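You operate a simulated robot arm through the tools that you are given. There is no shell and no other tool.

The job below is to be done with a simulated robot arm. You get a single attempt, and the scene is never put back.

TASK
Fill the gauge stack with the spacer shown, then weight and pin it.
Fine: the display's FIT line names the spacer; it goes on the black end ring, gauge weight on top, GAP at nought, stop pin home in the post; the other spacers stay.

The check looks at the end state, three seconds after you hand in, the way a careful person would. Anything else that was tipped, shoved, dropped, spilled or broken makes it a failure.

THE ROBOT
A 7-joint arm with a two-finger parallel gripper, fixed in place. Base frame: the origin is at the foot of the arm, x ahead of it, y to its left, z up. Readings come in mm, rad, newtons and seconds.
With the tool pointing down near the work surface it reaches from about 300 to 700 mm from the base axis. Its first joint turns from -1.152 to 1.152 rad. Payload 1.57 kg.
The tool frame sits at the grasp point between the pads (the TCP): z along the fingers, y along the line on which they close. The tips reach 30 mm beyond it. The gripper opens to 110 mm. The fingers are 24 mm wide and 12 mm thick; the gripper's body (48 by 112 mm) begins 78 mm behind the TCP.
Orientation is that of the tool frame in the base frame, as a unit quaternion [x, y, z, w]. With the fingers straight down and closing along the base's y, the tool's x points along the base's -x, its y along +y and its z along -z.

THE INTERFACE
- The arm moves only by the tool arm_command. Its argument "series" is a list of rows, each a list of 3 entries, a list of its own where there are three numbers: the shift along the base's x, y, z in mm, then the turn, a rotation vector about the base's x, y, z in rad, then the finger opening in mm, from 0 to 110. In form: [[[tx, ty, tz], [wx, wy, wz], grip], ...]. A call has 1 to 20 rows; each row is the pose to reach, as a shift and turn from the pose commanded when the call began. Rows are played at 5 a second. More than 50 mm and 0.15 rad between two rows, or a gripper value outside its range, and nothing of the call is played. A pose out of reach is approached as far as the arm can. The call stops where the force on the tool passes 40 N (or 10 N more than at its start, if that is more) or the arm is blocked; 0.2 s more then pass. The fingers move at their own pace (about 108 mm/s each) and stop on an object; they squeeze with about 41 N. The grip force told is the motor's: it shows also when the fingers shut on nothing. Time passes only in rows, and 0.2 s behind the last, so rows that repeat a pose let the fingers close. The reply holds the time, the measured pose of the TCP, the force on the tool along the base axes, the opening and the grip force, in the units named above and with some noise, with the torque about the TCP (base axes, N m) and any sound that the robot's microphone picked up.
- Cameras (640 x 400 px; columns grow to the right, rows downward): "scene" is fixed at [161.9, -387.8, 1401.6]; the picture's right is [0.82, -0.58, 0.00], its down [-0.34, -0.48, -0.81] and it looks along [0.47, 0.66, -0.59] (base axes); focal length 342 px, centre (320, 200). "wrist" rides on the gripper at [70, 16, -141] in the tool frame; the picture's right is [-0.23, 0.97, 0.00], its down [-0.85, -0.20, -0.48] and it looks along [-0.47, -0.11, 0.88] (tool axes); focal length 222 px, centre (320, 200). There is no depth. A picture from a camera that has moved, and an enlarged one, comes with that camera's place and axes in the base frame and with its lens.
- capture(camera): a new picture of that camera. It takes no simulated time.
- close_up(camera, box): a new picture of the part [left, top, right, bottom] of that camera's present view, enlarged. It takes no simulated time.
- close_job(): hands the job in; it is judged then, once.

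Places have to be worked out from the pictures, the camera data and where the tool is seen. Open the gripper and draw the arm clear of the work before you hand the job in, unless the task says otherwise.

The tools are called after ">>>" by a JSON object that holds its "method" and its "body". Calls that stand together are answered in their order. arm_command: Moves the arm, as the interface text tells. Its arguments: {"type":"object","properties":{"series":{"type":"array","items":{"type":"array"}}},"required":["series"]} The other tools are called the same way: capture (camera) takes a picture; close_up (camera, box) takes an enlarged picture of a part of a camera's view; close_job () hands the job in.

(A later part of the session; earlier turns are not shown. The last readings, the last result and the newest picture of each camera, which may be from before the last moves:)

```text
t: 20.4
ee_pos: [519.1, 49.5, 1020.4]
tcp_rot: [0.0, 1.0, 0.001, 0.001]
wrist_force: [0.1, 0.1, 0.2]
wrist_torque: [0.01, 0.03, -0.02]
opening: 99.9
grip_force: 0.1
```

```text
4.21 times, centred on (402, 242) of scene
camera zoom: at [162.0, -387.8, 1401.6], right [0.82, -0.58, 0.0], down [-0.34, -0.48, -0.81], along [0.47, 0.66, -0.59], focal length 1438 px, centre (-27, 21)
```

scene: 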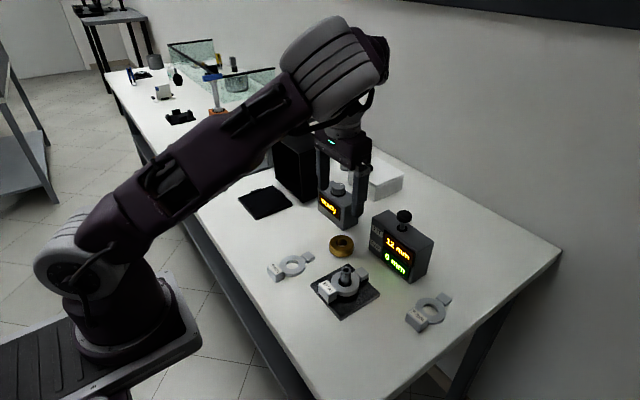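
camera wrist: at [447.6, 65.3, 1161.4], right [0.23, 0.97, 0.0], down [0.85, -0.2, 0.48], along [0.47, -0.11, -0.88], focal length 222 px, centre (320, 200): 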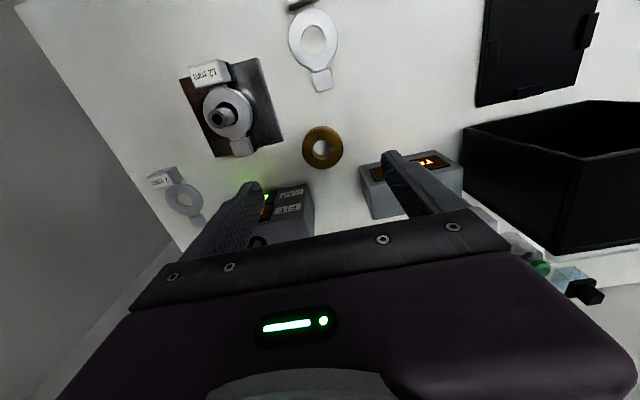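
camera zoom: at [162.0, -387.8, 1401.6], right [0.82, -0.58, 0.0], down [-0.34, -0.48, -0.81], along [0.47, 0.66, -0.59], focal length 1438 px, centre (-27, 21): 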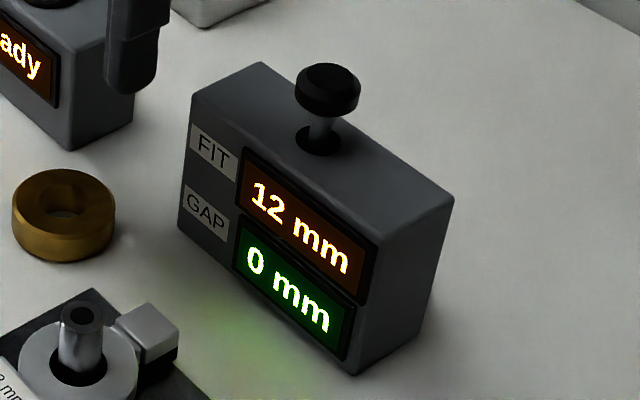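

The spacer sits flat around the post, and the weight is near (530.5, 49.7), top ≈ 866, about 56 mm across. Before going down there I check the clearance to the two boxes behind it.

>>> {"method": "close_up", "body": {"camera": "wrist", "box": [220, 160, 380, 250]}}

>>> {"method": "close_up", "body": {"camera": "wrist", "box": [350, 130, 470, 225]}}

>>> {"method": "close_up", "body": {"camera": "scene", "box": [300, 170, 440, 280]}}

```text
4.00 times, centred on (300, 205) of wrist
camera zoom: at [447.6, 65.3, 1161.4], right [0.23, 0.97, 0.0], down [0.85, -0.2, 0.48], along [0.47, -0.11, -0.88], focal length 888 px, centre (400, 180)
```

zoom: 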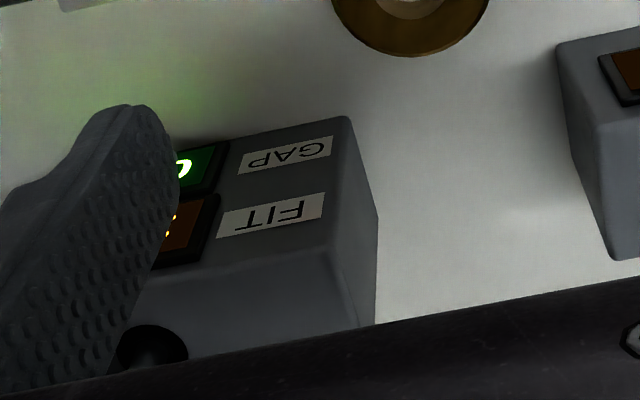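

```text
4.21 times, centred on (410, 178) of wrist
camera zoom: at [447.6, 65.3, 1161.4], right [0.23, 0.97, 0.0], down [0.85, -0.2, 0.48], along [0.47, -0.11, -0.88], focal length 935 px, centre (-59, 295)
```

zoom: 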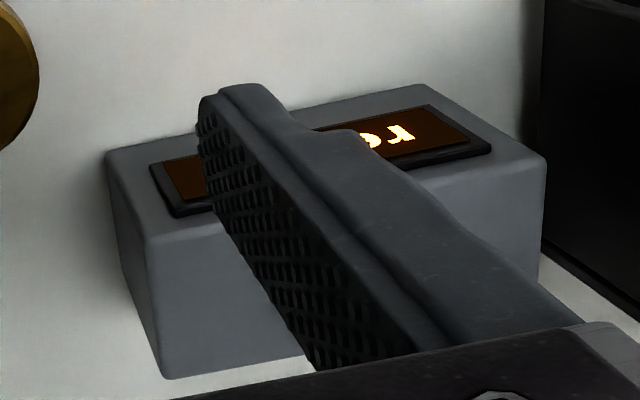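

```text
3.64 times, centred on (370, 225) of scene
camera zoom: at [162.0, -387.8, 1401.6], right [0.82, -0.58, 0.0], down [-0.34, -0.48, -0.81], along [0.47, 0.66, -0.59], focal length 1242 px, centre (138, 109)
```

zoom: 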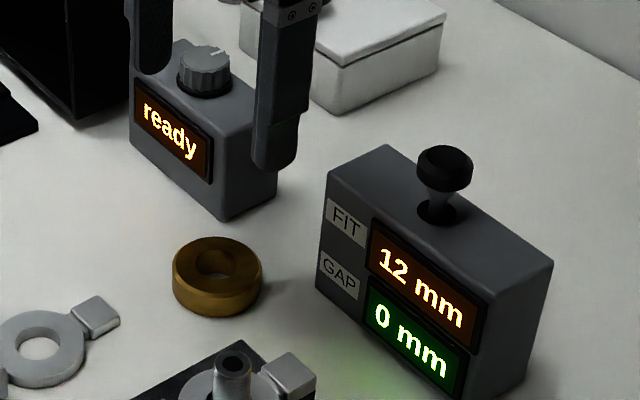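

The ready box front is at x ≈ 572 and the display box front at x ≈ 582, so there is room for the hand at x ≈ 530. I go above the weight to TCP z ≈ 925 and check alignment.

>>> {"method": "arm_command", "body": {"series": [[[4, 0, -25], [0, 0, 0], 90], [[8, 0.2, -50], [0, 0, 0], 84], [[12.7, 0.4, -75], [0, 0, 0], 84], [[12.7, 0.4, -95], [0, 0, 0], 84], [[12.7, 0.4, -95], [0, 0, 0], 84]]}}

>>> {"method": "close_up", "body": {"camera": "wrist", "box": [230, 120, 410, 235]}}

>>> {"method": "close_up", "body": {"camera": "scene", "box": [290, 180, 420, 280]}}

```text
t: 21.6
ee_pos: [530.4, 49.5, 924.0]
tcp_rot: [0.001, 1.0, 0.002, 0.0]
wrist_force: [0.4, -0.1, 0.1]
wrist_torque: [0.01, 0.01, -0.02]
opening: 83.9
grip_force: 0.1
```

```text
3.48 times, centred on (320, 178) of wrist
camera zoom: at [460.9, 65.8, 1065.4], right [0.23, 0.97, 0.0], down [0.86, -0.2, 0.48], along [0.47, -0.11, -0.88], focal length 773 px, centre (320, 278)
```

zoom: 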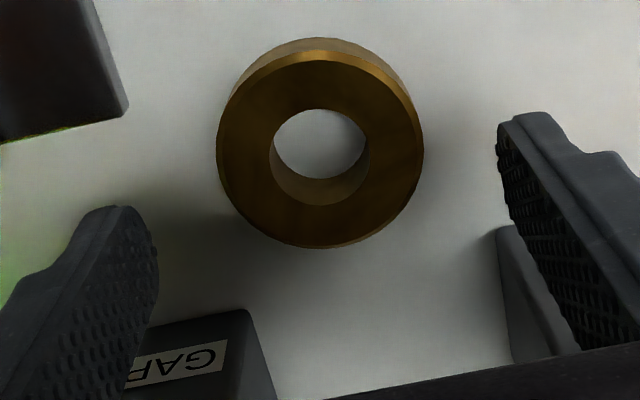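

```text
4.00 times, centred on (355, 230) of scene
camera zoom: at [161.9, -387.8, 1401.6], right [0.82, -0.58, 0.0], down [-0.34, -0.48, -0.81], along [0.47, 0.66, -0.59], focal length 1366 px, centre (180, 80)
```

zoom: 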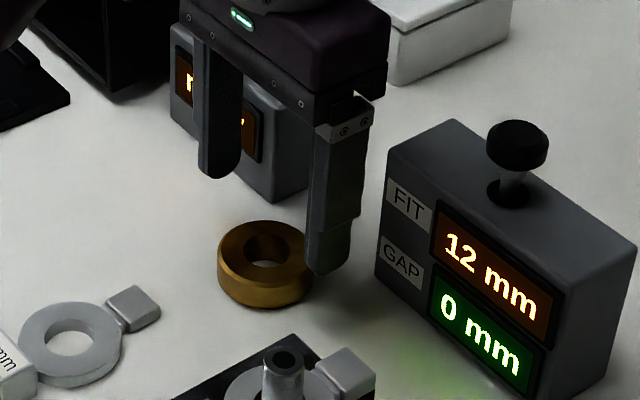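

The weight's centre computes to (530.3, 49.7), and the TCP is within 1 mm of that. I descend to TCP z ≈ 880, tips ≈ 3 mm above the table.

>>> {"method": "arm_command", "body": {"series": [[[0, 0, -15], [0, 0, 0], 84], [[-0.4, 0, -28], [0, 0, 0], 84], [[-0.4, 0, -38], [0, 0, 0], 84], [[-0.4, 0, -43.5], [0, 0, 0], 84], [[-0.4, 0, -43.5], [0, 0, 0], 84]]}}

```text
t: 22.8
ee_pos: [530.5, 48.9, 880.5]
tcp_rot: [0.0, 1.0, 0.001, 0.0]
wrist_force: [0.3, 0.5, 0.4]
wrist_torque: [-0.01, 0.0, -0.04]
opening: 84.0
grip_force: 0.1
```

At z ≈ 880.5 with no contact. I close on the weight.

>>> {"method": "arm_command", "body": {"series": [[[0, 0, 0], [0, 0, 0], 60], [[0, 0, 0], [0, 0, 0], 50], [[0, 0, 0], [0, 0, 0], 30], [[0, 0, 0], [0, 0, 0], 0], [[0, 0, 0], [0, 0, 0], 0]]}}

>>> {"method": "close_up", "body": {"camera": "wrist", "box": [230, 120, 410, 245]}}

```text
t: 24.0
ee_pos: [529.8, 48.9, 880.9]
tcp_rot: [0.001, 1.0, 0.001, 0.0]
wrist_force: [-0.3, 0.7, 0.3]
wrist_torque: [-0.02, -0.02, 0.01]
opening: 55.6
grip_force: 40.9
```

```text
3.20 times, centred on (320, 182) of wrist
camera zoom: at [460.1, 65.8, 1022.4], right [0.23, 0.97, 0.0], down [0.86, -0.2, 0.48], along [0.47, -0.11, -0.88], focal length 711 px, centre (320, 256)
```

zoom: 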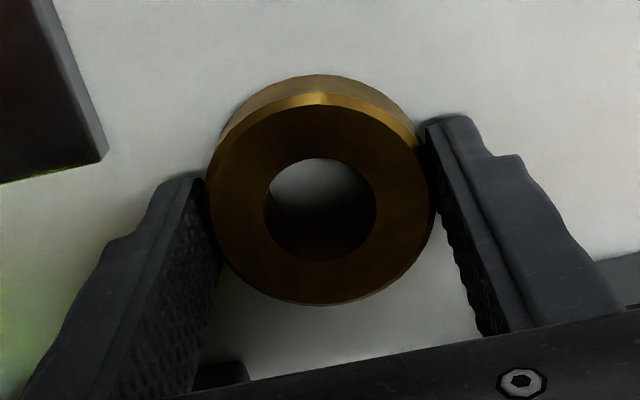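

The weight is held at 55.6 mm, centred on the TCP within 0.5 mm. I lift slowly and check the load.

>>> {"method": "arm_command", "body": {"series": [[[0, 0, 4], [0, 0, 0], 0], [[0, 0, 10], [0, 0, 0], 0], [[0, 0, 20], [0, 0, 0], 0], [[0, 0, 20], [0, 0, 0], 0]]}}

>>> {"method": "close_up", "body": {"camera": "wrist", "box": [230, 120, 410, 245]}}

>>> {"method": "close_up", "body": {"camera": "scene", "box": [290, 180, 420, 280]}}

```text
t: 25.0
ee_pos: [530.1, 49.1, 901.5]
tcp_rot: [0.0, 1.0, 0.0, 0.0]
wrist_force: [-0.4, -0.3, -2.2]
wrist_torque: [0.0, -0.01, 0.0]
opening: 55.5
grip_force: 40.9
```

```text
3.20 times, centred on (320, 182) of wrist
camera zoom: at [460.6, 65.7, 1042.5], right [0.23, 0.97, 0.0], down [0.86, -0.2, 0.48], along [0.47, -0.11, -0.88], focal length 711 px, centre (320, 256)
```

zoom: 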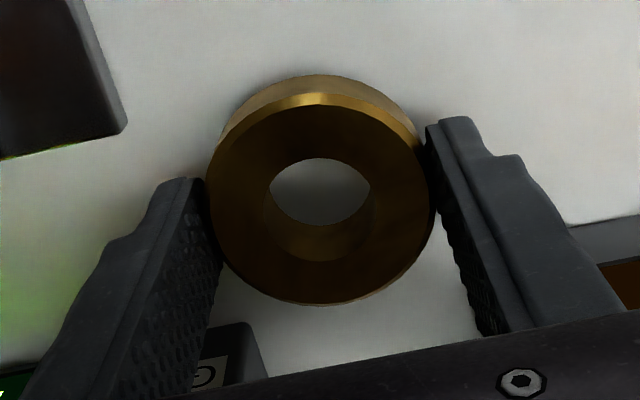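

```text
4.00 times, centred on (355, 230) of scene
camera zoom: at [162.0, -387.8, 1401.6], right [0.82, -0.58, 0.0], down [-0.34, -0.48, -0.81], along [0.47, 0.66, -0.59], focal length 1366 px, centre (180, 80)
```

zoom: 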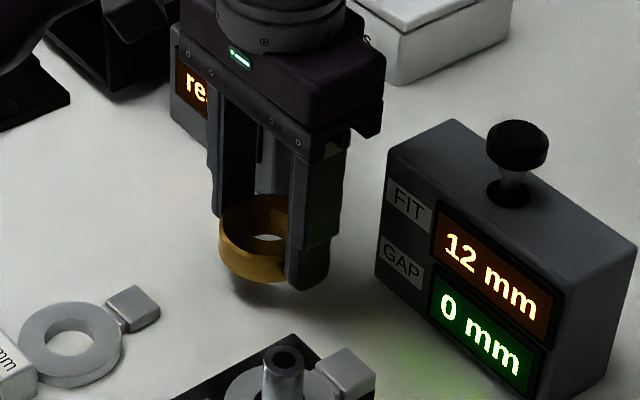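

The weight is held level without slipping (about 3 N). I rise to TCP z ≈ 962 and carry it over to the post.

>>> {"method": "arm_command", "body": {"series": [[[0, 0, 30], [0, 0, 0], 0], [[-3, -4, 60], [0, 0, 0], 0], [[-20, -28, 61], [0, 0, 0], 0], [[-38, -54, 61], [0, 0, 0], 0], [[-55, -78, 61], [0, 0, 0], 0], [[-66, -93, 61], [0, 0, 0], 0], [[-70.5, -99.8, 61], [0, 0, 0], 0], [[-70.5, -99.8, 61], [0, 0, 0], 0]]}}

>>> {"method": "close_up", "body": {"camera": "wrist", "box": [230, 120, 410, 245]}}

>>> {"method": "close_up", "body": {"camera": "wrist", "box": [290, 160, 350, 215]}}

>>> {"method": "close_up", "body": {"camera": "scene", "box": [300, 225, 390, 315]}}

```text
t: 26.8
ee_pos: [459.9, -50.6, 961.7]
tcp_rot: [0.0, 1.0, 0.001, -0.001]
wrist_force: [-0.5, 0.0, -2.3]
wrist_torque: [0.03, 0.03, 0.04]
opening: 55.7
grip_force: 40.7
```

```text
3.20 times, centred on (320, 182) of wrist
camera zoom: at [389.6, -34.3, 1103.0], right [0.23, 0.97, 0.0], down [0.85, -0.2, 0.48], along [0.47, -0.11, -0.88], focal length 711 px, centre (320, 256)
```

zoom: 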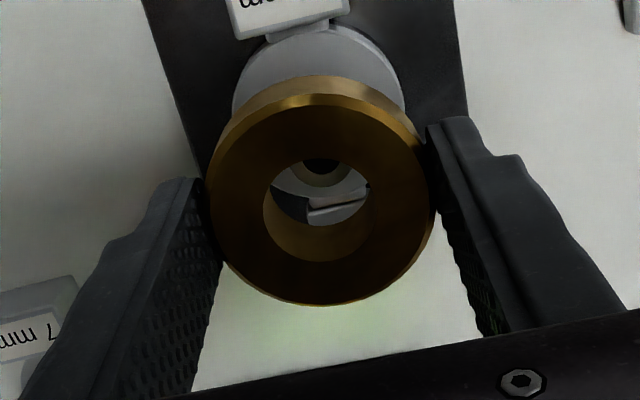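

```text
7.27 times, centred on (320, 188) of wrist
camera zoom: at [389.6, -34.3, 1103.0], right [0.23, 0.97, 0.0], down [0.85, -0.2, 0.48], along [0.47, -0.11, -0.88], focal length 1615 px, centre (320, 291)
```

zoom: 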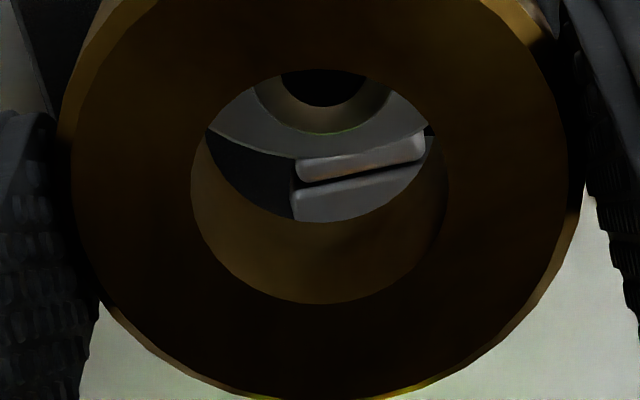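

```text
4.44 times, centred on (345, 270) of scene
camera zoom: at [162.0, -387.8, 1401.6], right [0.82, -0.58, 0.0], down [-0.34, -0.48, -0.81], along [0.47, 0.66, -0.59], focal length 1518 px, centre (209, -111)
```

zoom: 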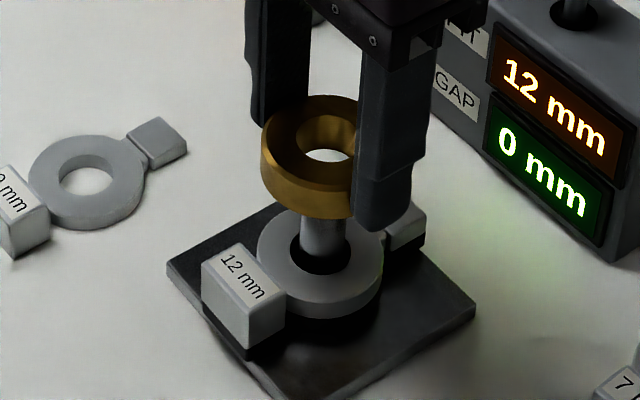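

The weight's hole centre computes to (459.8, -50.7) and the post to (460.0, -50.4). I lower it past the post top and check.

>>> {"method": "arm_command", "body": {"series": [[[0.2, 0.2, -6], [0, 0, 0], 0], [[0.2, 0.2, -12], [0, 0, 0], 0], [[0.2, 0.2, -18], [0, 0, 0], 0], [[0.2, 0.2, -24], [0, 0, 0], 0], [[0.2, 0.2, -28], [0, 0, 0], 0], [[0.2, 0.2, -28], [0, 0, 0], 0]]}}

>>> {"method": "close_up", "body": {"camera": "wrist", "box": [290, 160, 350, 215]}}

>>> {"method": "close_up", "body": {"camera": "scene", "box": [300, 225, 390, 315]}}

```text
t: 28.2
ee_pos: [460.2, -50.5, 933.8]
tcp_rot: [0.0, 1.0, 0.001, 0.0]
wrist_force: [-0.2, -0.3, -3.0]
wrist_torque: [0.03, 0.01, 0.0]
opening: 55.5
grip_force: 40.8
```

```text
7.27 times, centred on (320, 188) of wrist
camera zoom: at [390.4, -33.8, 1075.1], right [0.23, 0.97, 0.0], down [0.86, -0.2, 0.48], along [0.47, -0.11, -0.88], focal length 1615 px, centre (320, 291)
```

zoom: 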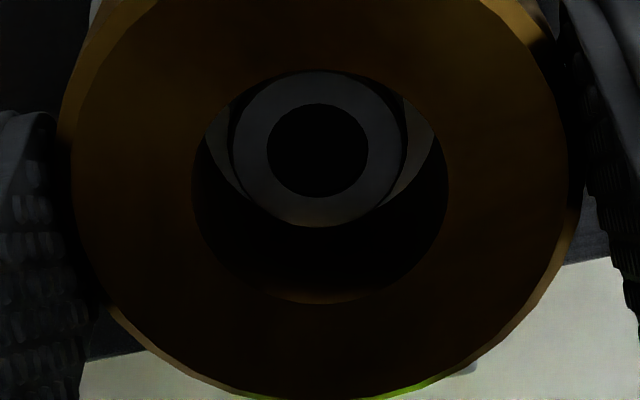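

```text
4.44 times, centred on (345, 270) of scene
camera zoom: at [162.0, -387.8, 1401.6], right [0.82, -0.58, 0.0], down [-0.34, -0.48, -0.81], along [0.47, 0.66, -0.59], focal length 1518 px, centre (209, -111)
```

zoom: 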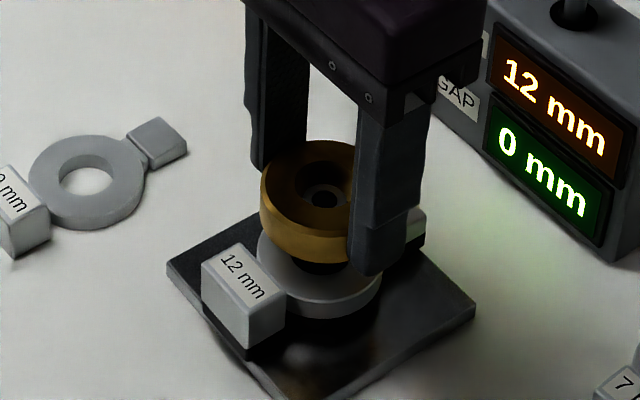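

The post is centred in the weight's hole. I lower on, then slow down for the last few millimetres.

>>> {"method": "arm_command", "body": {"series": [[[0, 0, -5], [0, 0, 0], 0], [[0, 0, -10], [0, 0, 0], 0], [[0, 0, -14], [0, 0, 0], 0], [[0, 0, -16], [0, 0, 0], 0], [[0, 0, -17], [0, 0, 0], 0], [[0, 0, -18], [0, 0, 0], 0], [[0, 0, -18], [0, 0, 0], 0]]}}

```text
t: 29.8
ee_pos: [460.4, -49.5, 914.8]
tcp_rot: [0.0, 1.0, 0.001, 0.001]
wrist_force: [-0.6, -0.6, -2.6]
wrist_torque: [0.02, -0.01, 0.03]
opening: 55.5
grip_force: 40.7
```

Still hanging free at 915; the expected seat is ≈ 913.5. I continue in 0.5 mm steps.

>>> {"method": "arm_command", "body": {"series": [[[0, 0, -0.5], [0, 0, 0], 0], [[0, 0, -1.0], [0, 0, 0], 0], [[0, 0, -1.5], [0, 0, 0], 0], [[0, 0, -1.5], [0, 0, 0], 0]]}}

```text
t: 30.8
ee_pos: [460.2, -50.4, 915.2]
tcp_rot: [0.0, 1.0, 0.001, 0.0]
wrist_force: [-0.7, -0.4, -2.7]
wrist_torque: [-0.02, -0.05, -0.01]
opening: 55.3
grip_force: 40.9
```

No contact yet. I continue another 1.5 mm in fine steps.

>>> {"method": "arm_command", "body": {"series": [[[0, 0, -0.5], [0, 0, 0], 0], [[0, 0, -1.0], [0, 0, 0], 0], [[0, 0, -1.0], [0, 0, 0], 0]]}}

>>> {"method": "close_up", "body": {"camera": "scene", "box": [310, 245, 390, 315]}}

```text
t: 31.6
ee_pos: [460.6, -50.4, 914.1]
tcp_rot: [0.0, 1.0, 0.001, 0.001]
wrist_force: [-1.0, 0.3, -2.1]
wrist_torque: [-0.01, 0.0, 0.01]
opening: 55.6
grip_force: 41.1
```

```text
5.71 times, centred on (350, 280) of scene
camera zoom: at [162.0, -387.8, 1401.6], right [0.82, -0.58, 0.0], down [-0.34, -0.48, -0.81], along [0.47, 0.66, -0.59], focal length 1952 px, centre (149, -257)
```

zoom: 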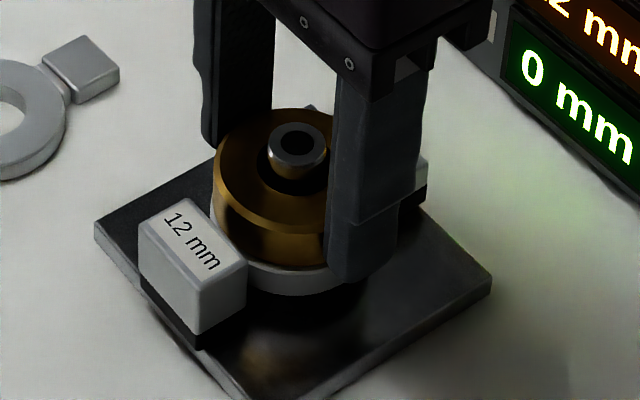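

The weight is nearly on the spacer. I take another 1 mm in two half steps.

>>> {"method": "arm_command", "body": {"series": [[[0, 0, -0.5], [0, 0, 0], 0], [[0, 0, -1.0], [0, 0, 0], 0], [[0, 0, -1.0], [0, 0, 0], 0]]}}

```text
t: 32.4
ee_pos: [459.0, -49.8, 913.2]
tcp_rot: [0.0, 1.0, 0.001, 0.001]
wrist_force: [-2.7, -2.7, 21.5]
wrist_torque: [-0.31, 0.42, 0.05]
opening: 55.4
grip_force: 40.7
```

The weight made contact at z ≈ 913.2 (about 24 N). I ease up 0.5 mm and open the fingers gently.

>>> {"method": "arm_command", "body": {"series": [[[0, 0, 0.6], [0, 0, 0], 0], [[0, 0, 0.6], [0, 0, 0], 57], [[0, 0, 0.6], [0, 0, 0], 62], [[0, 0, 0.6], [0, 0, 0], 72], [[0, 0, 0.6], [0, 0, 0], 72]]}}

>>> {"method": "close_up", "body": {"camera": "scene", "box": [310, 245, 390, 315]}}

>>> {"method": "close_up", "body": {"camera": "wrist", "box": [230, 120, 410, 245]}}

```text
t: 33.6
ee_pos: [460.2, -50.3, 913.7]
tcp_rot: [0.0, 1.0, 0.001, 0.0]
wrist_force: [0.0, -0.4, -0.3]
wrist_torque: [0.01, -0.02, -0.03]
opening: 71.9
grip_force: 0.1
```

```text
5.71 times, centred on (350, 280) of scene
camera zoom: at [161.9, -387.8, 1401.6], right [0.82, -0.58, 0.0], down [-0.34, -0.48, -0.81], along [0.47, 0.66, -0.59], focal length 1952 px, centre (149, -257)
```

zoom: 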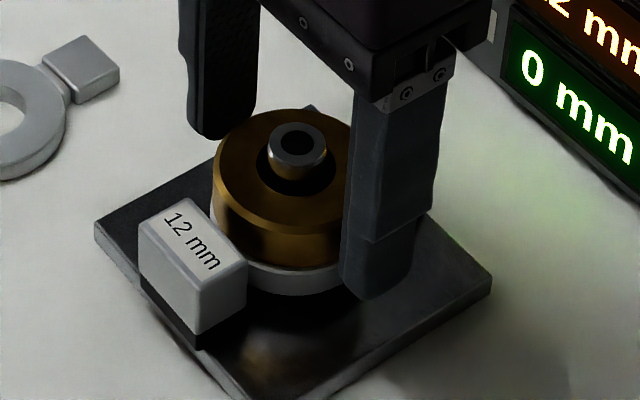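

```text
3.20 times, centred on (320, 182) of wrist
camera zoom: at [390.2, -33.7, 1054.4], right [0.23, 0.97, 0.0], down [0.85, -0.2, 0.48], along [0.47, -0.11, -0.88], focal length 711 px, centre (320, 256)
```

zoom: 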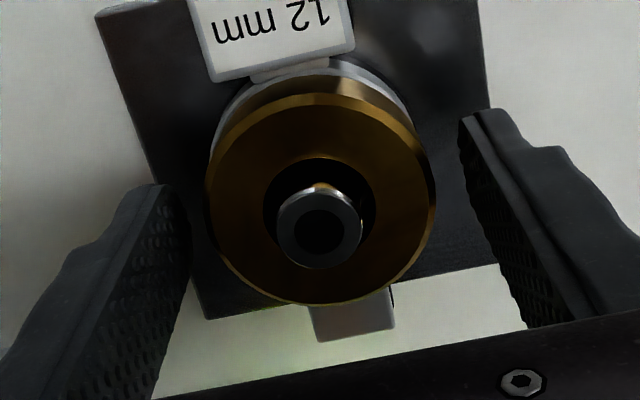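

The weight sits flat on the spacer. I rise straight up, then move over toward the pin in the display box and look at it from above.

>>> {"method": "arm_command", "body": {"series": [[[0, 0, 15], [0, 0, 0], 72], [[0, 0, 45], [0, 0, 0], 72], [[0, 0, 86], [0, 0, 0], 80], [[20, 2, 125], [0, 0, 0], 80], [[50, 6, 155], [0, 0, 0], 80], [[85, 12, 166], [0, 0, 0], 80], [[115, 18, 166], [0, 0, 0], 80], [[130, 20, 166], [0, 0, 0], 80], [[130, 20, 166], [0, 0, 0], 80]]}}

>>> {"method": "capture", "body": {"camera": "wrist"}}

>>> {"method": "capture", "body": {"camera": "scene"}}

```text
t: 35.6
ee_pos: [590.4, -30.7, 1079.3]
tcp_rot: [0.0, 1.0, 0.001, 0.001]
wrist_force: [0.8, -0.3, -0.4]
wrist_torque: [-0.01, 0.0, 0.0]
opening: 80.0
grip_force: 0.1
```

```text
taken
camera wrist: at [519.9, -14.1, 1219.9], right [0.23, 0.97, 0.0], down [0.86, -0.2, 0.48], along [0.47, -0.11, -0.88], focal length 222 px, centre (320, 200)
```

wrist: 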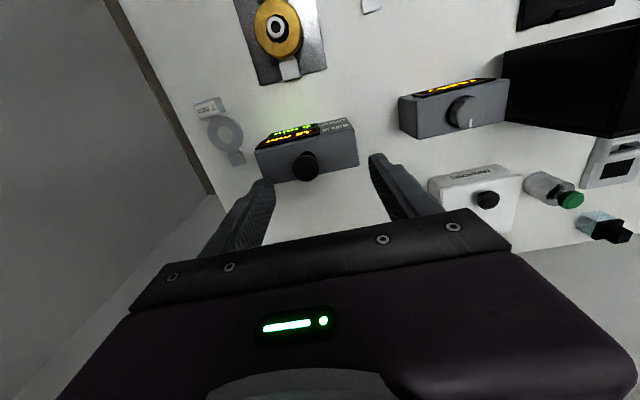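

```text
taken
```

scene: 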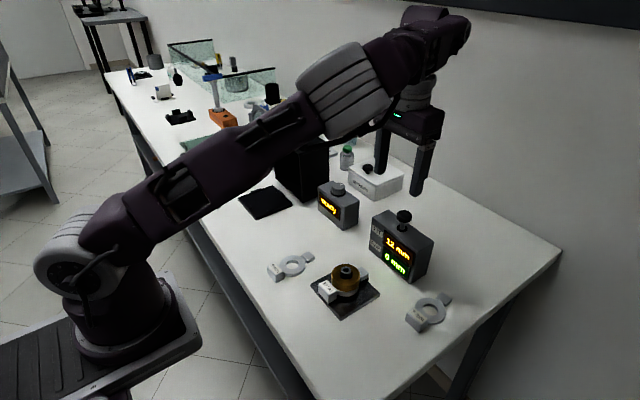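

The pin's knob is clearly visible. I zoom in from both cameras to triangulate it.

>>> {"method": "close_up", "body": {"camera": "wrist", "box": [250, 110, 370, 190]}}

>>> {"method": "close_up", "body": {"camera": "scene", "box": [380, 200, 430, 240]}}

>>> {"method": "close_up", "body": {"camera": "scene", "box": [305, 250, 385, 325]}}

```text
5.00 times, centred on (310, 150) of wrist
camera zoom: at [519.9, -14.1, 1219.9], right [0.23, 0.97, 0.0], down [0.86, -0.2, 0.48], along [0.47, -0.11, -0.88], focal length 1111 px, centre (370, 450)
```

zoom: 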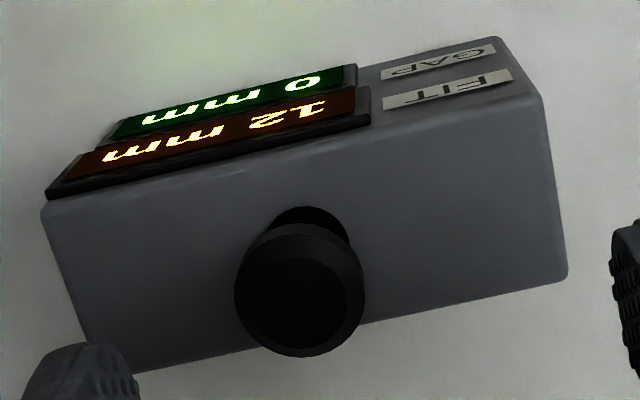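

```text
10.00 times, centred on (405, 220) of scene
camera zoom: at [162.0, -387.8, 1401.6], right [0.82, -0.58, 0.0], down [-0.34, -0.48, -0.81], along [0.47, 0.66, -0.59], focal length 3416 px, centre (-530, 0)
```

zoom: 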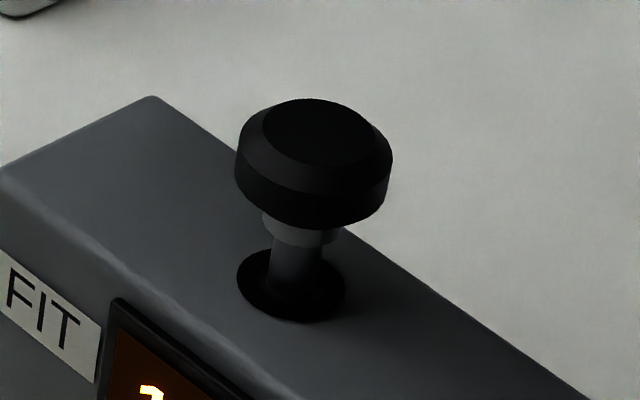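

```text
5.33 times, centred on (345, 288) of scene
camera zoom: at [162.0, -387.8, 1401.6], right [0.82, -0.58, 0.0], down [-0.34, -0.48, -0.81], along [0.47, 0.66, -0.59], focal length 1822 px, centre (187, -267)
```

zoom: 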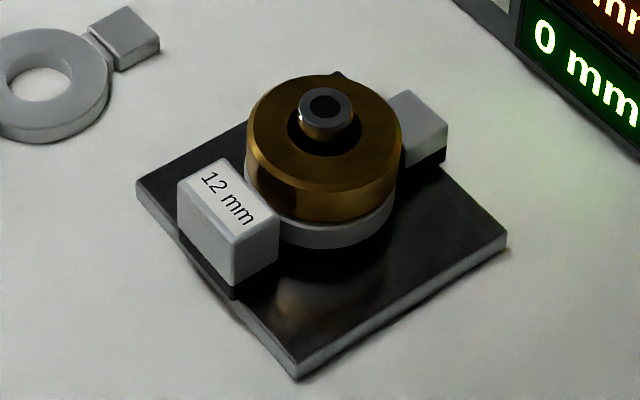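

The knob's top centre triangulates to (604.6, -51.4, 984), about 30 mm across; below it is a collar and a ~10 mm shaft, against a bore of ≈ 11.4 mm. I move above the knob at TCP z ≈ 1040 and measure again.

>>> {"method": "arm_command", "body": {"series": [[[5, -7, -13], [0, 0, 0], 70], [[10, -14, -26], [0, 0, 0], 60], [[14.7, -21.3, -39], [0, 0, 0], 60], [[14.7, -21.3, -39], [0, 0, 0], 60]]}}

>>> {"method": "close_up", "body": {"camera": "wrist", "box": [240, 110, 400, 220]}}

>>> {"method": "close_up", "body": {"camera": "scene", "box": [370, 170, 450, 250]}}

```text
t: 36.6
ee_pos: [604.1, -51.6, 1039.6]
tcp_rot: [0.0, 1.0, 0.0, -0.001]
wrist_force: [-0.8, -0.1, 0.0]
wrist_torque: [-0.04, 0.01, 0.0]
opening: 60.0
grip_force: 0.1
```

```text
3.64 times, centred on (320, 165) of wrist
camera zoom: at [534.6, -35.2, 1180.7], right [0.23, 0.97, 0.0], down [0.86, -0.2, 0.48], along [0.47, -0.11, -0.88], focal length 808 px, centre (320, 327)
```

zoom: 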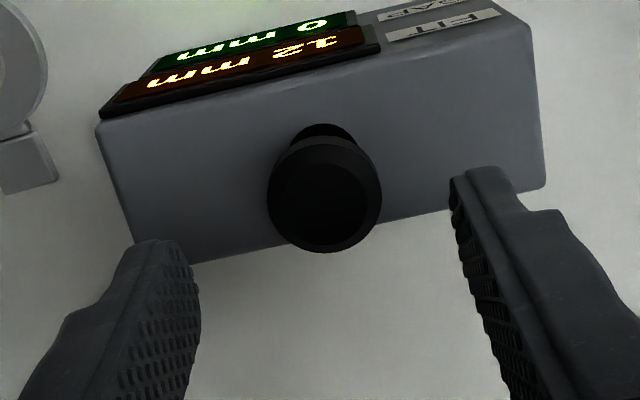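

```text
5.00 times, centred on (410, 210) of scene
camera zoom: at [161.9, -387.8, 1401.6], right [0.82, -0.58, 0.0], down [-0.34, -0.48, -0.81], along [0.47, 0.66, -0.59], focal length 1708 px, centre (-130, 150)
```

zoom: 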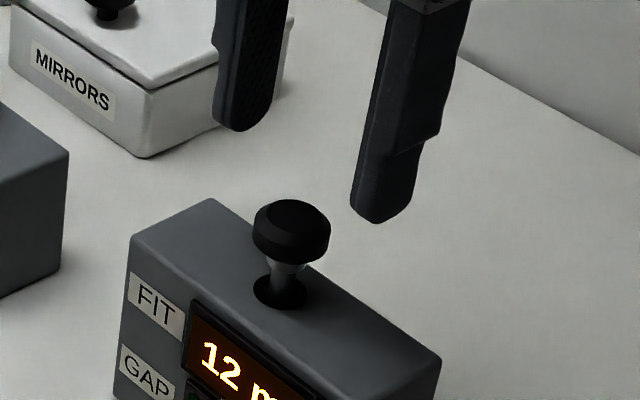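

I zoom in further on the knob for a precise centre.

>>> {"method": "close_up", "body": {"camera": "wrist", "box": [295, 135, 350, 185]}}

```text
8.00 times, centred on (322, 160) of wrist
camera zoom: at [534.6, -35.2, 1180.7], right [0.23, 0.97, 0.0], down [0.86, -0.2, 0.48], along [0.47, -0.11, -0.88], focal length 1777 px, centre (300, 520)
```

zoom: 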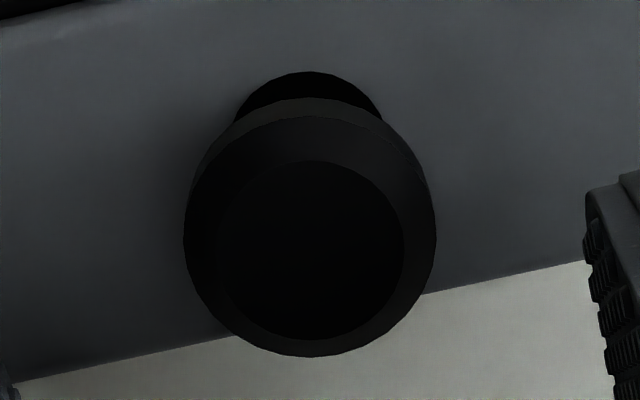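

Knob centre refined to (604.7, -50.4), cylinder part from ≈ 970 to 979. I descend to TCP z ≈ 992 so the tips (≈ 962) stay above the box top (≈ 948).

>>> {"method": "arm_command", "body": {"series": [[[0.1, 0.8, -12], [0, 0, 0], 60], [[0.1, 0.8, -26], [0, 0, 0], 60], [[0.1, 0.8, -38], [0, 0, 0], 60], [[0.1, 0.8, -47.5], [0, 0, 0], 60], [[0.1, 0.8, -47.5], [0, 0, 0], 60]]}}

>>> {"method": "close_up", "body": {"camera": "scene", "box": [370, 180, 440, 250]}}

>>> {"method": "close_up", "body": {"camera": "wrist", "box": [250, 130, 390, 230]}}

```text
t: 37.8
ee_pos: [605.7, -51.0, 992.9]
tcp_rot: [0.0, 1.0, 0.001, 0.0]
wrist_force: [-0.5, 0.0, 0.3]
wrist_torque: [0.0, -0.02, -0.02]
opening: 59.7
grip_force: 0.1
```

```text
5.71 times, centred on (405, 215) of scene
camera zoom: at [161.9, -387.8, 1401.6], right [0.82, -0.58, 0.0], down [-0.34, -0.48, -0.81], along [0.47, 0.66, -0.59], focal length 1952 px, centre (-166, 114)
```

zoom: 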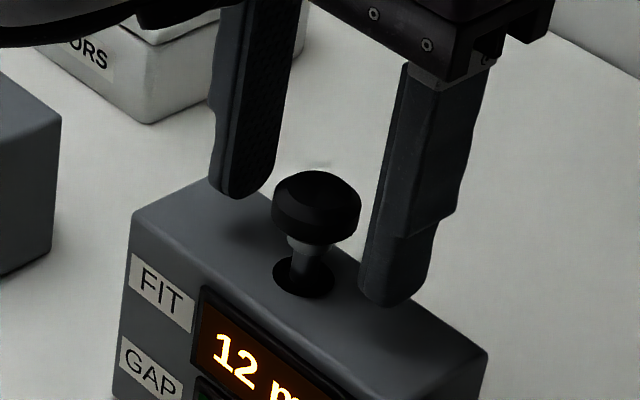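

```text
4.00 times, centred on (320, 180) of wrist
camera zoom: at [534.6, -34.6, 1133.5], right [0.23, 0.97, 0.0], down [0.86, -0.2, 0.48], along [0.47, -0.11, -0.88], focal length 888 px, centre (320, 280)
```

zoom: 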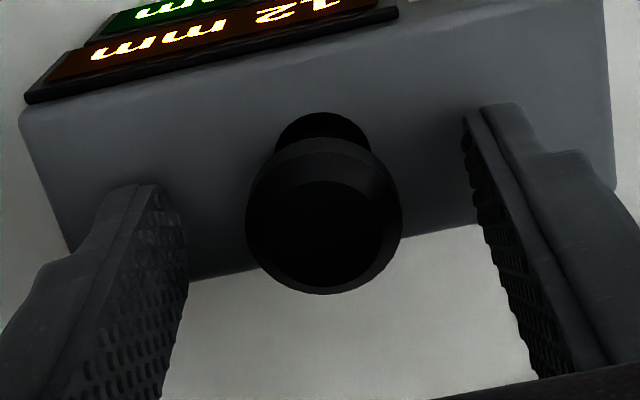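

The knob centre now computes to about (605.1, -49.7); I adjust by +0.4, +0.8 mm and close the fingers on the knob.

>>> {"method": "arm_command", "body": {"series": [[[0.4, 0.8, 0], [0, 0, 0], 50], [[0.4, 0.8, 0], [0, 0, 0], 40], [[0.4, 0.8, 0], [0, 0, 0], 34], [[0.4, 0.8, 0], [0, 0, 0], 28], [[0.4, 0.8, 0], [0, 0, 0], 10], [[0.4, 0.8, 0], [0, 0, 0], 0], [[0.4, 0.8, 0], [0, 0, 0], 0]]}}

>>> {"method": "close_up", "body": {"camera": "scene", "box": [370, 180, 440, 250]}}

>>> {"method": "close_up", "body": {"camera": "wrist", "box": [250, 130, 390, 230]}}

```text
t: 39.4
ee_pos: [605.6, -50.0, 992.8]
tcp_rot: [0.0, 1.0, 0.001, 0.0]
wrist_force: [0.5, -1.6, 1.0]
wrist_torque: [-0.13, -0.03, 0.0]
opening: 27.7
grip_force: 38.2
```

```text
5.71 times, centred on (405, 215) of scene
camera zoom: at [161.9, -387.9, 1401.6], right [0.82, -0.58, 0.0], down [-0.34, -0.48, -0.81], along [0.47, 0.66, -0.59], focal length 1952 px, centre (-166, 114)
```

zoom: 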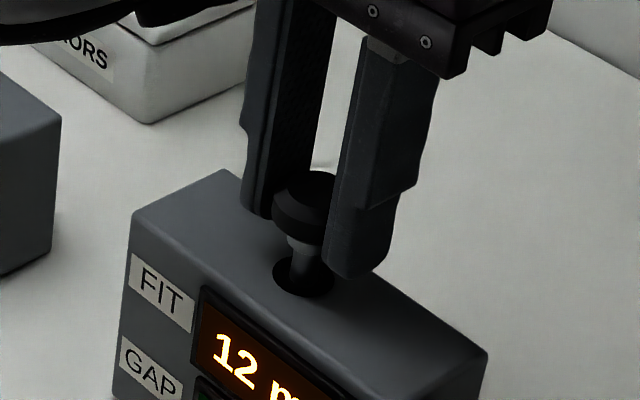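

```text
4.00 times, centred on (320, 180) of wrist
camera zoom: at [535.1, -33.7, 1133.7], right [0.23, 0.97, 0.0], down [0.85, -0.2, 0.48], along [0.47, -0.11, -0.88], focal length 888 px, centre (320, 280)
```

zoom: 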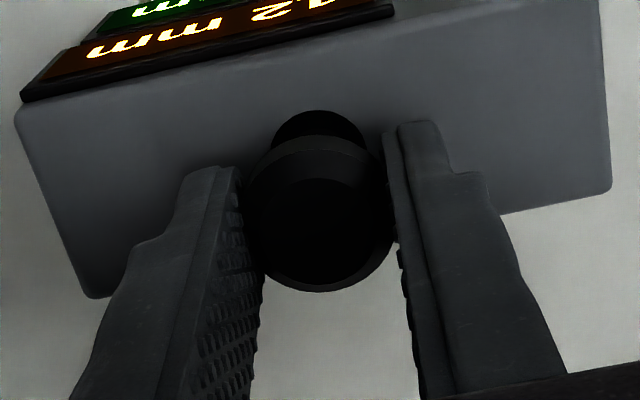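

The knob is held (27.7 mm, ~40 N) with only about 1.6 N side force. I draw the pin up slowly and watch.

>>> {"method": "arm_command", "body": {"series": [[[0, 0, 3], [0, 0, 0], 0], [[0, 0, 7], [0, 0, 0], 0], [[0, 0, 12], [0, 0, 0], 0], [[0, 0, 17], [0, 0, 0], 0], [[0, 0, 17], [0, 0, 0], 0]]}}

>>> {"method": "close_up", "body": {"camera": "scene", "box": [365, 175, 445, 290]}}

```text
t: 40.6
ee_pos: [605.0, -50.6, 1008.1]
tcp_rot: [-0.001, 1.0, 0.002, -0.002]
wrist_force: [1.9, 0.1, -19.2]
wrist_torque: [-0.22, -0.19, -0.02]
opening: 27.5
grip_force: 37.8
```

```text
3.48 times, centred on (405, 232) of scene
camera zoom: at [162.6, -387.8, 1401.5], right [0.82, -0.58, 0.0], down [-0.34, -0.48, -0.81], along [0.47, 0.66, -0.59], focal length 1188 px, centre (24, 87)
```

zoom: 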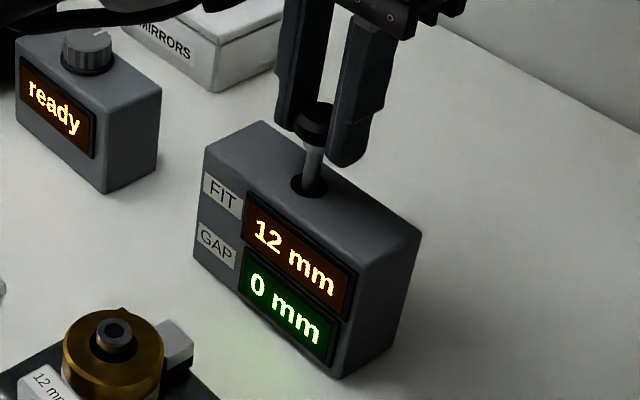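

There is 19 N of downward pull, so I must see whether the pin is binding or the box is being lifted. I zoom in before doing anything more.

>>> {"method": "close_up", "body": {"camera": "scene", "box": [365, 195, 440, 290]}}

>>> {"method": "close_up", "body": {"camera": "scene", "box": [380, 195, 430, 235]}}

>>> {"method": "close_up", "body": {"camera": "wrist", "box": [240, 100, 400, 230]}}

```text
4.21 times, centred on (402, 242) of scene
camera zoom: at [162.6, -387.8, 1401.5], right [0.82, -0.58, 0.0], down [-0.34, -0.48, -0.81], along [0.47, 0.66, -0.59], focal length 1438 px, centre (-27, 21)
```

zoom: 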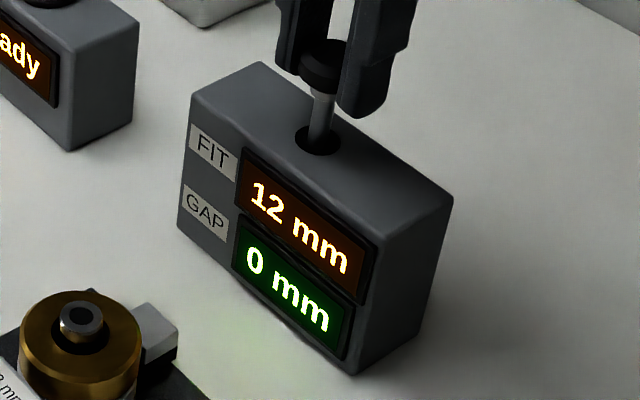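

```text
10.00 times, centred on (405, 215) of scene
camera zoom: at [162.6, -387.8, 1401.5], right [0.82, -0.58, 0.0], down [-0.34, -0.48, -0.81], along [0.47, 0.66, -0.59], focal length 3416 px, centre (-530, 50)
```

zoom: 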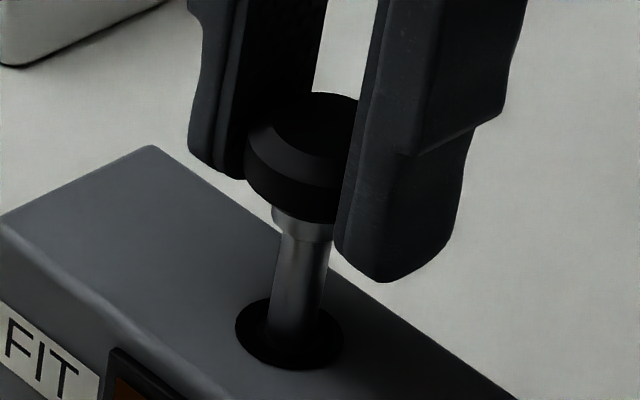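

```text
3.08 times, centred on (320, 165) of wrist
camera zoom: at [535.9, -33.8, 1148.2], right [0.23, 0.97, 0.0], down [0.86, -0.2, 0.48], along [0.46, -0.11, -0.88], focal length 684 px, centre (320, 308)
```

zoom: 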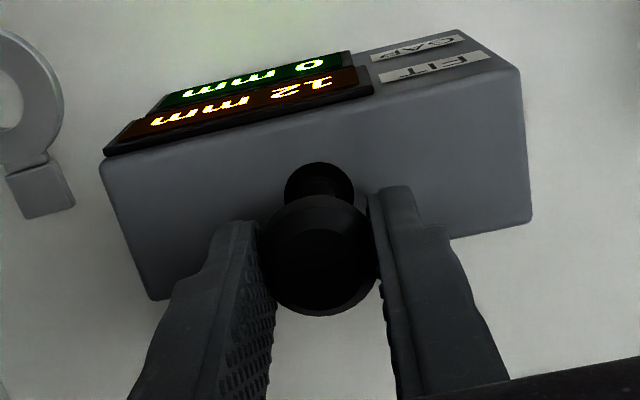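

The box has not moved; the pin slid up about 14 mm but is binding in its hole with a side torque of about -0.2 N m. I let the tool comply slightly (small tilt in the direction of that torque) and watch whether the force drops.

>>> {"method": "arm_command", "body": {"series": [[[0, 0, 0], [-0.006, -0.003, 0], 0], [[0, 0, 0], [-0.012, -0.005, 0], 0], [[0, 0, 0], [-0.012, -0.005, 0], 0]]}}

```text
t: 41.4
ee_pos: [605.7, -50.2, 1013.0]
tcp_rot: [0.0, 1.0, -0.005, 0.005]
wrist_force: [-1.4, -0.3, 4.8]
wrist_torque: [0.26, -0.1, 0.01]
opening: 28.2
grip_force: 38.1
```

The force dropped to +5 N and the torque changed sign. I look at the state again.

>>> {"method": "close_up", "body": {"camera": "scene", "box": [365, 195, 440, 290]}}

>>> {"method": "close_up", "body": {"camera": "scene", "box": [380, 190, 430, 230]}}

>>> {"method": "close_up", "body": {"camera": "wrist", "box": [240, 100, 400, 230]}}

```text
4.21 times, centred on (402, 242) of scene
camera zoom: at [161.6, -387.8, 1401.7], right [0.82, -0.58, 0.0], down [-0.34, -0.48, -0.81], along [0.47, 0.66, -0.59], focal length 1438 px, centre (-27, 21)
```

zoom: 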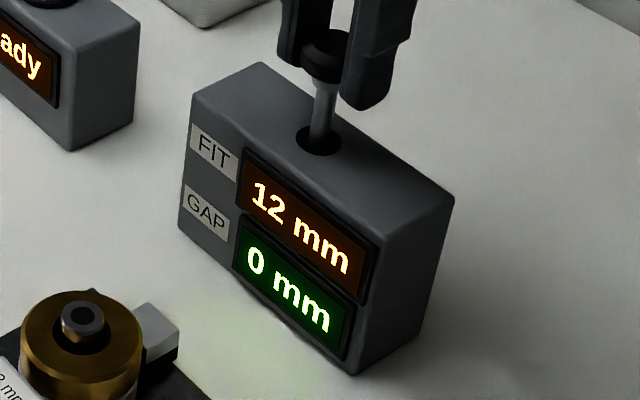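

```text
10.00 times, centred on (405, 210) of scene
camera zoom: at [161.6, -387.8, 1401.7], right [0.82, -0.58, 0.0], down [-0.34, -0.48, -0.81], along [0.47, 0.66, -0.59], focal length 3416 px, centre (-530, 100)
```

zoom: 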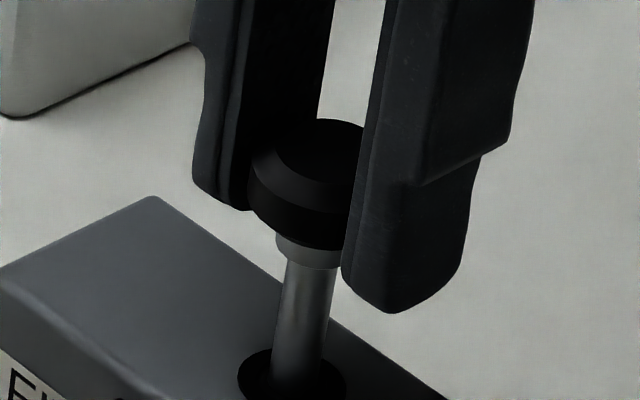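

```text
3.08 times, centred on (320, 165) of wrist
camera zoom: at [534.3, -31.7, 1151.9], right [0.23, 0.97, -0.01], down [0.85, -0.19, 0.49], along [0.47, -0.12, -0.87], focal length 684 px, centre (320, 308)
```

zoom: 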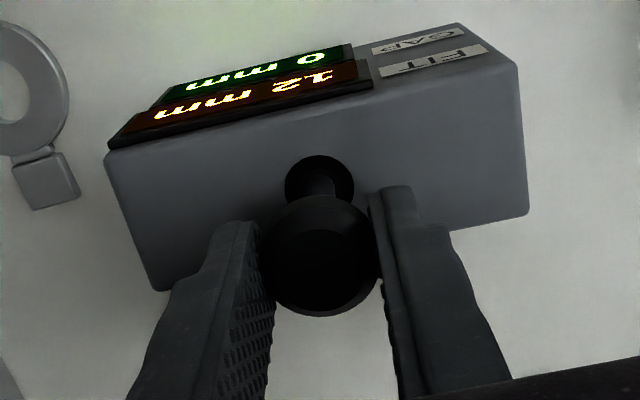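

The pin slid further and the box is still in place. I hold the pose for a moment to read the settled force.

>>> {"method": "arm_command", "body": {"series": [[[0, 0, 0], [0, 0, 0], 0], [[0, 0, 0], [0, 0, 0], 0]]}}

```text
t: 42.0
ee_pos: [604.8, -49.3, 1011.9]
tcp_rot: [0.0, 1.0, -0.005, 0.004]
wrist_force: [-5.0, -3.2, 33.0]
wrist_torque: [-0.35, 0.45, 0.02]
opening: 28.2
grip_force: 38.3
```

The arm is now pressing down with 33 N (it overshot upward when the pin slipped and is pulling back). I relieve that at once by commanding a few millimetres up.

>>> {"method": "arm_command", "body": {"series": [[[0, 0, 2], [0, 0, 0], 0], [[0, 0, 3], [0, 0, 0], 0], [[0, 0, 3], [0, 0, 0], 0]]}}

```text
t: 42.8
ee_pos: [605.3, -49.5, 1012.3]
tcp_rot: [0.0, 1.0, -0.005, 0.002]
wrist_force: [1.5, 0.0, 0.6]
wrist_torque: [0.05, -0.04, 0.01]
opening: 27.6
grip_force: 38.1
```

Forces are near zero at z ≈ 1012.3. I draw up a further 4 mm in small steps and read again.

>>> {"method": "arm_command", "body": {"series": [[[0, 0, 1.5], [0, 0, 0], 0], [[0, 0, 3], [0, 0, 0], 0], [[0, 0, 4], [0, 0, 0], 0], [[0, 0, 4], [0, 0, 0], 0]]}}

```text
t: 43.8
ee_pos: [605.9, -50.8, 1017.8]
tcp_rot: [-0.001, 1.0, -0.005, 0.003]
wrist_force: [-0.2, -0.2, -0.2]
wrist_torque: [0.01, 0.02, 0.02]
opening: 27.6
grip_force: 38.2
```

Moving freely now with no force. I check the picture.

>>> {"method": "close_up", "body": {"camera": "scene", "box": [365, 185, 440, 290]}}

>>> {"method": "close_up", "body": {"camera": "scene", "box": [380, 190, 430, 230]}}

>>> {"method": "close_up", "body": {"camera": "wrist", "box": [240, 100, 400, 230]}}

```text
3.81 times, centred on (402, 238) of scene
camera zoom: at [161.9, -387.8, 1401.6], right [0.82, -0.58, 0.0], down [-0.34, -0.48, -0.81], along [0.47, 0.66, -0.59], focal length 1301 px, centre (6, 57)
```

zoom: 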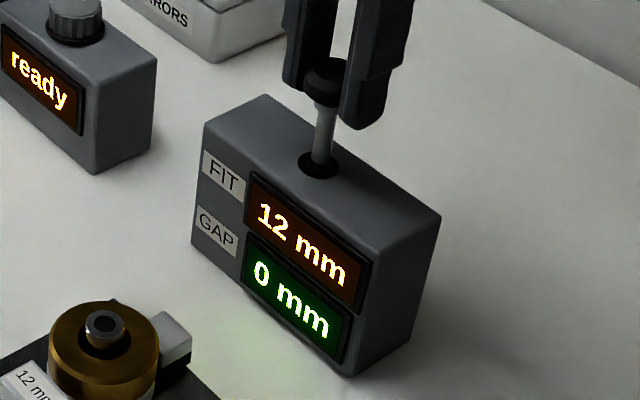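

```text
10.00 times, centred on (405, 210) of scene
camera zoom: at [161.9, -387.8, 1401.6], right [0.82, -0.58, 0.0], down [-0.34, -0.48, -0.81], along [0.47, 0.66, -0.59], focal length 3416 px, centre (-530, 100)
```

zoom: 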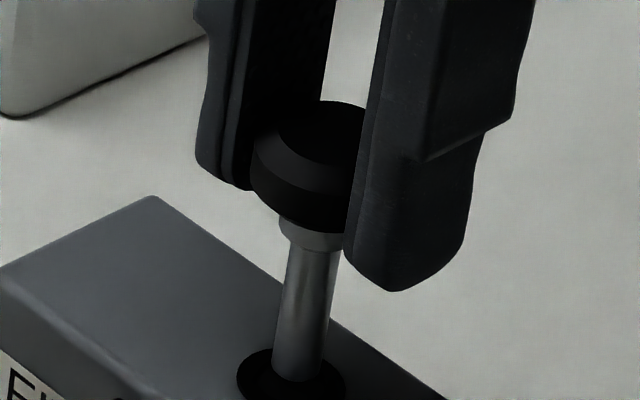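

```text
3.08 times, centred on (320, 165) of wrist
camera zoom: at [534.6, -31.8, 1157.4], right [0.23, 0.97, -0.01], down [0.85, -0.19, 0.49], along [0.47, -0.12, -0.87], focal length 684 px, centre (320, 308)
```

zoom: 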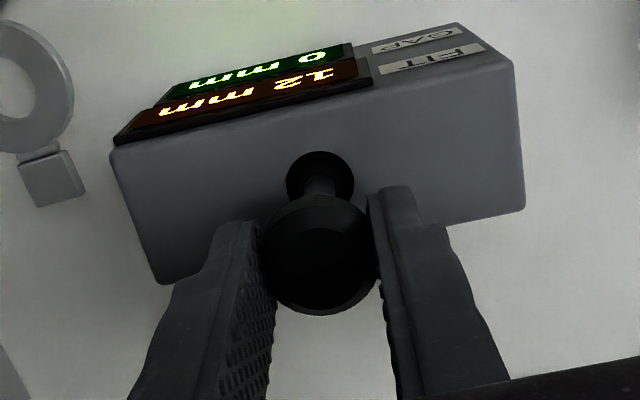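

Free and steady; the box is unchanged. I continue drawing the pin up in small steps at this orientation.

>>> {"method": "arm_command", "body": {"series": [[[0, 0, 2], [0, 0, 0], 0], [[0, 0, 4], [0, 0, 0], 0], [[0, 0, 6], [0, 0, 0], 0], [[0, 0, 8], [0, 0, 0], 0], [[0, 0, 8], [0, 0, 0], 0]]}}

>>> {"method": "close_up", "body": {"camera": "scene", "box": [365, 175, 440, 290]}}

>>> {"method": "close_up", "body": {"camera": "scene", "box": [380, 180, 430, 225]}}

```text
t: 45.0
ee_pos: [605.7, -48.8, 1026.3]
tcp_rot: [0.0, 1.0, -0.005, 0.003]
wrist_force: [-0.2, 0.6, 0.2]
wrist_torque: [0.0, 0.01, 0.02]
opening: 27.5
grip_force: 38.1
```

```text
3.48 times, centred on (402, 232) of scene
camera zoom: at [161.9, -387.8, 1401.6], right [0.82, -0.58, 0.0], down [-0.34, -0.48, -0.81], along [0.47, 0.66, -0.59], focal length 1188 px, centre (33, 87)
```

zoom: 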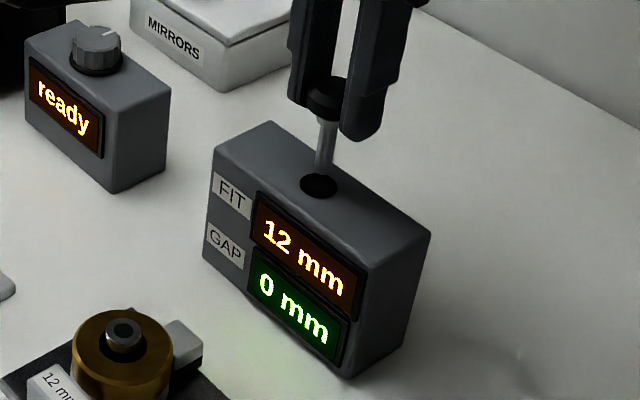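

```text
8.89 times, centred on (405, 202) of scene
camera zoom: at [161.9, -387.8, 1401.6], right [0.82, -0.58, 0.0], down [-0.34, -0.48, -0.81], along [0.47, 0.66, -0.59], focal length 3037 px, centre (-436, 178)
```

zoom: 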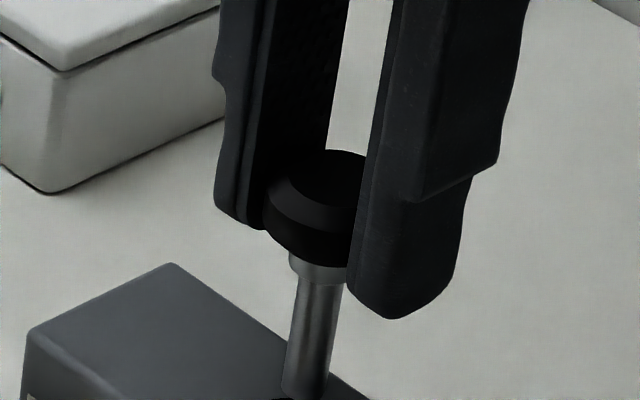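

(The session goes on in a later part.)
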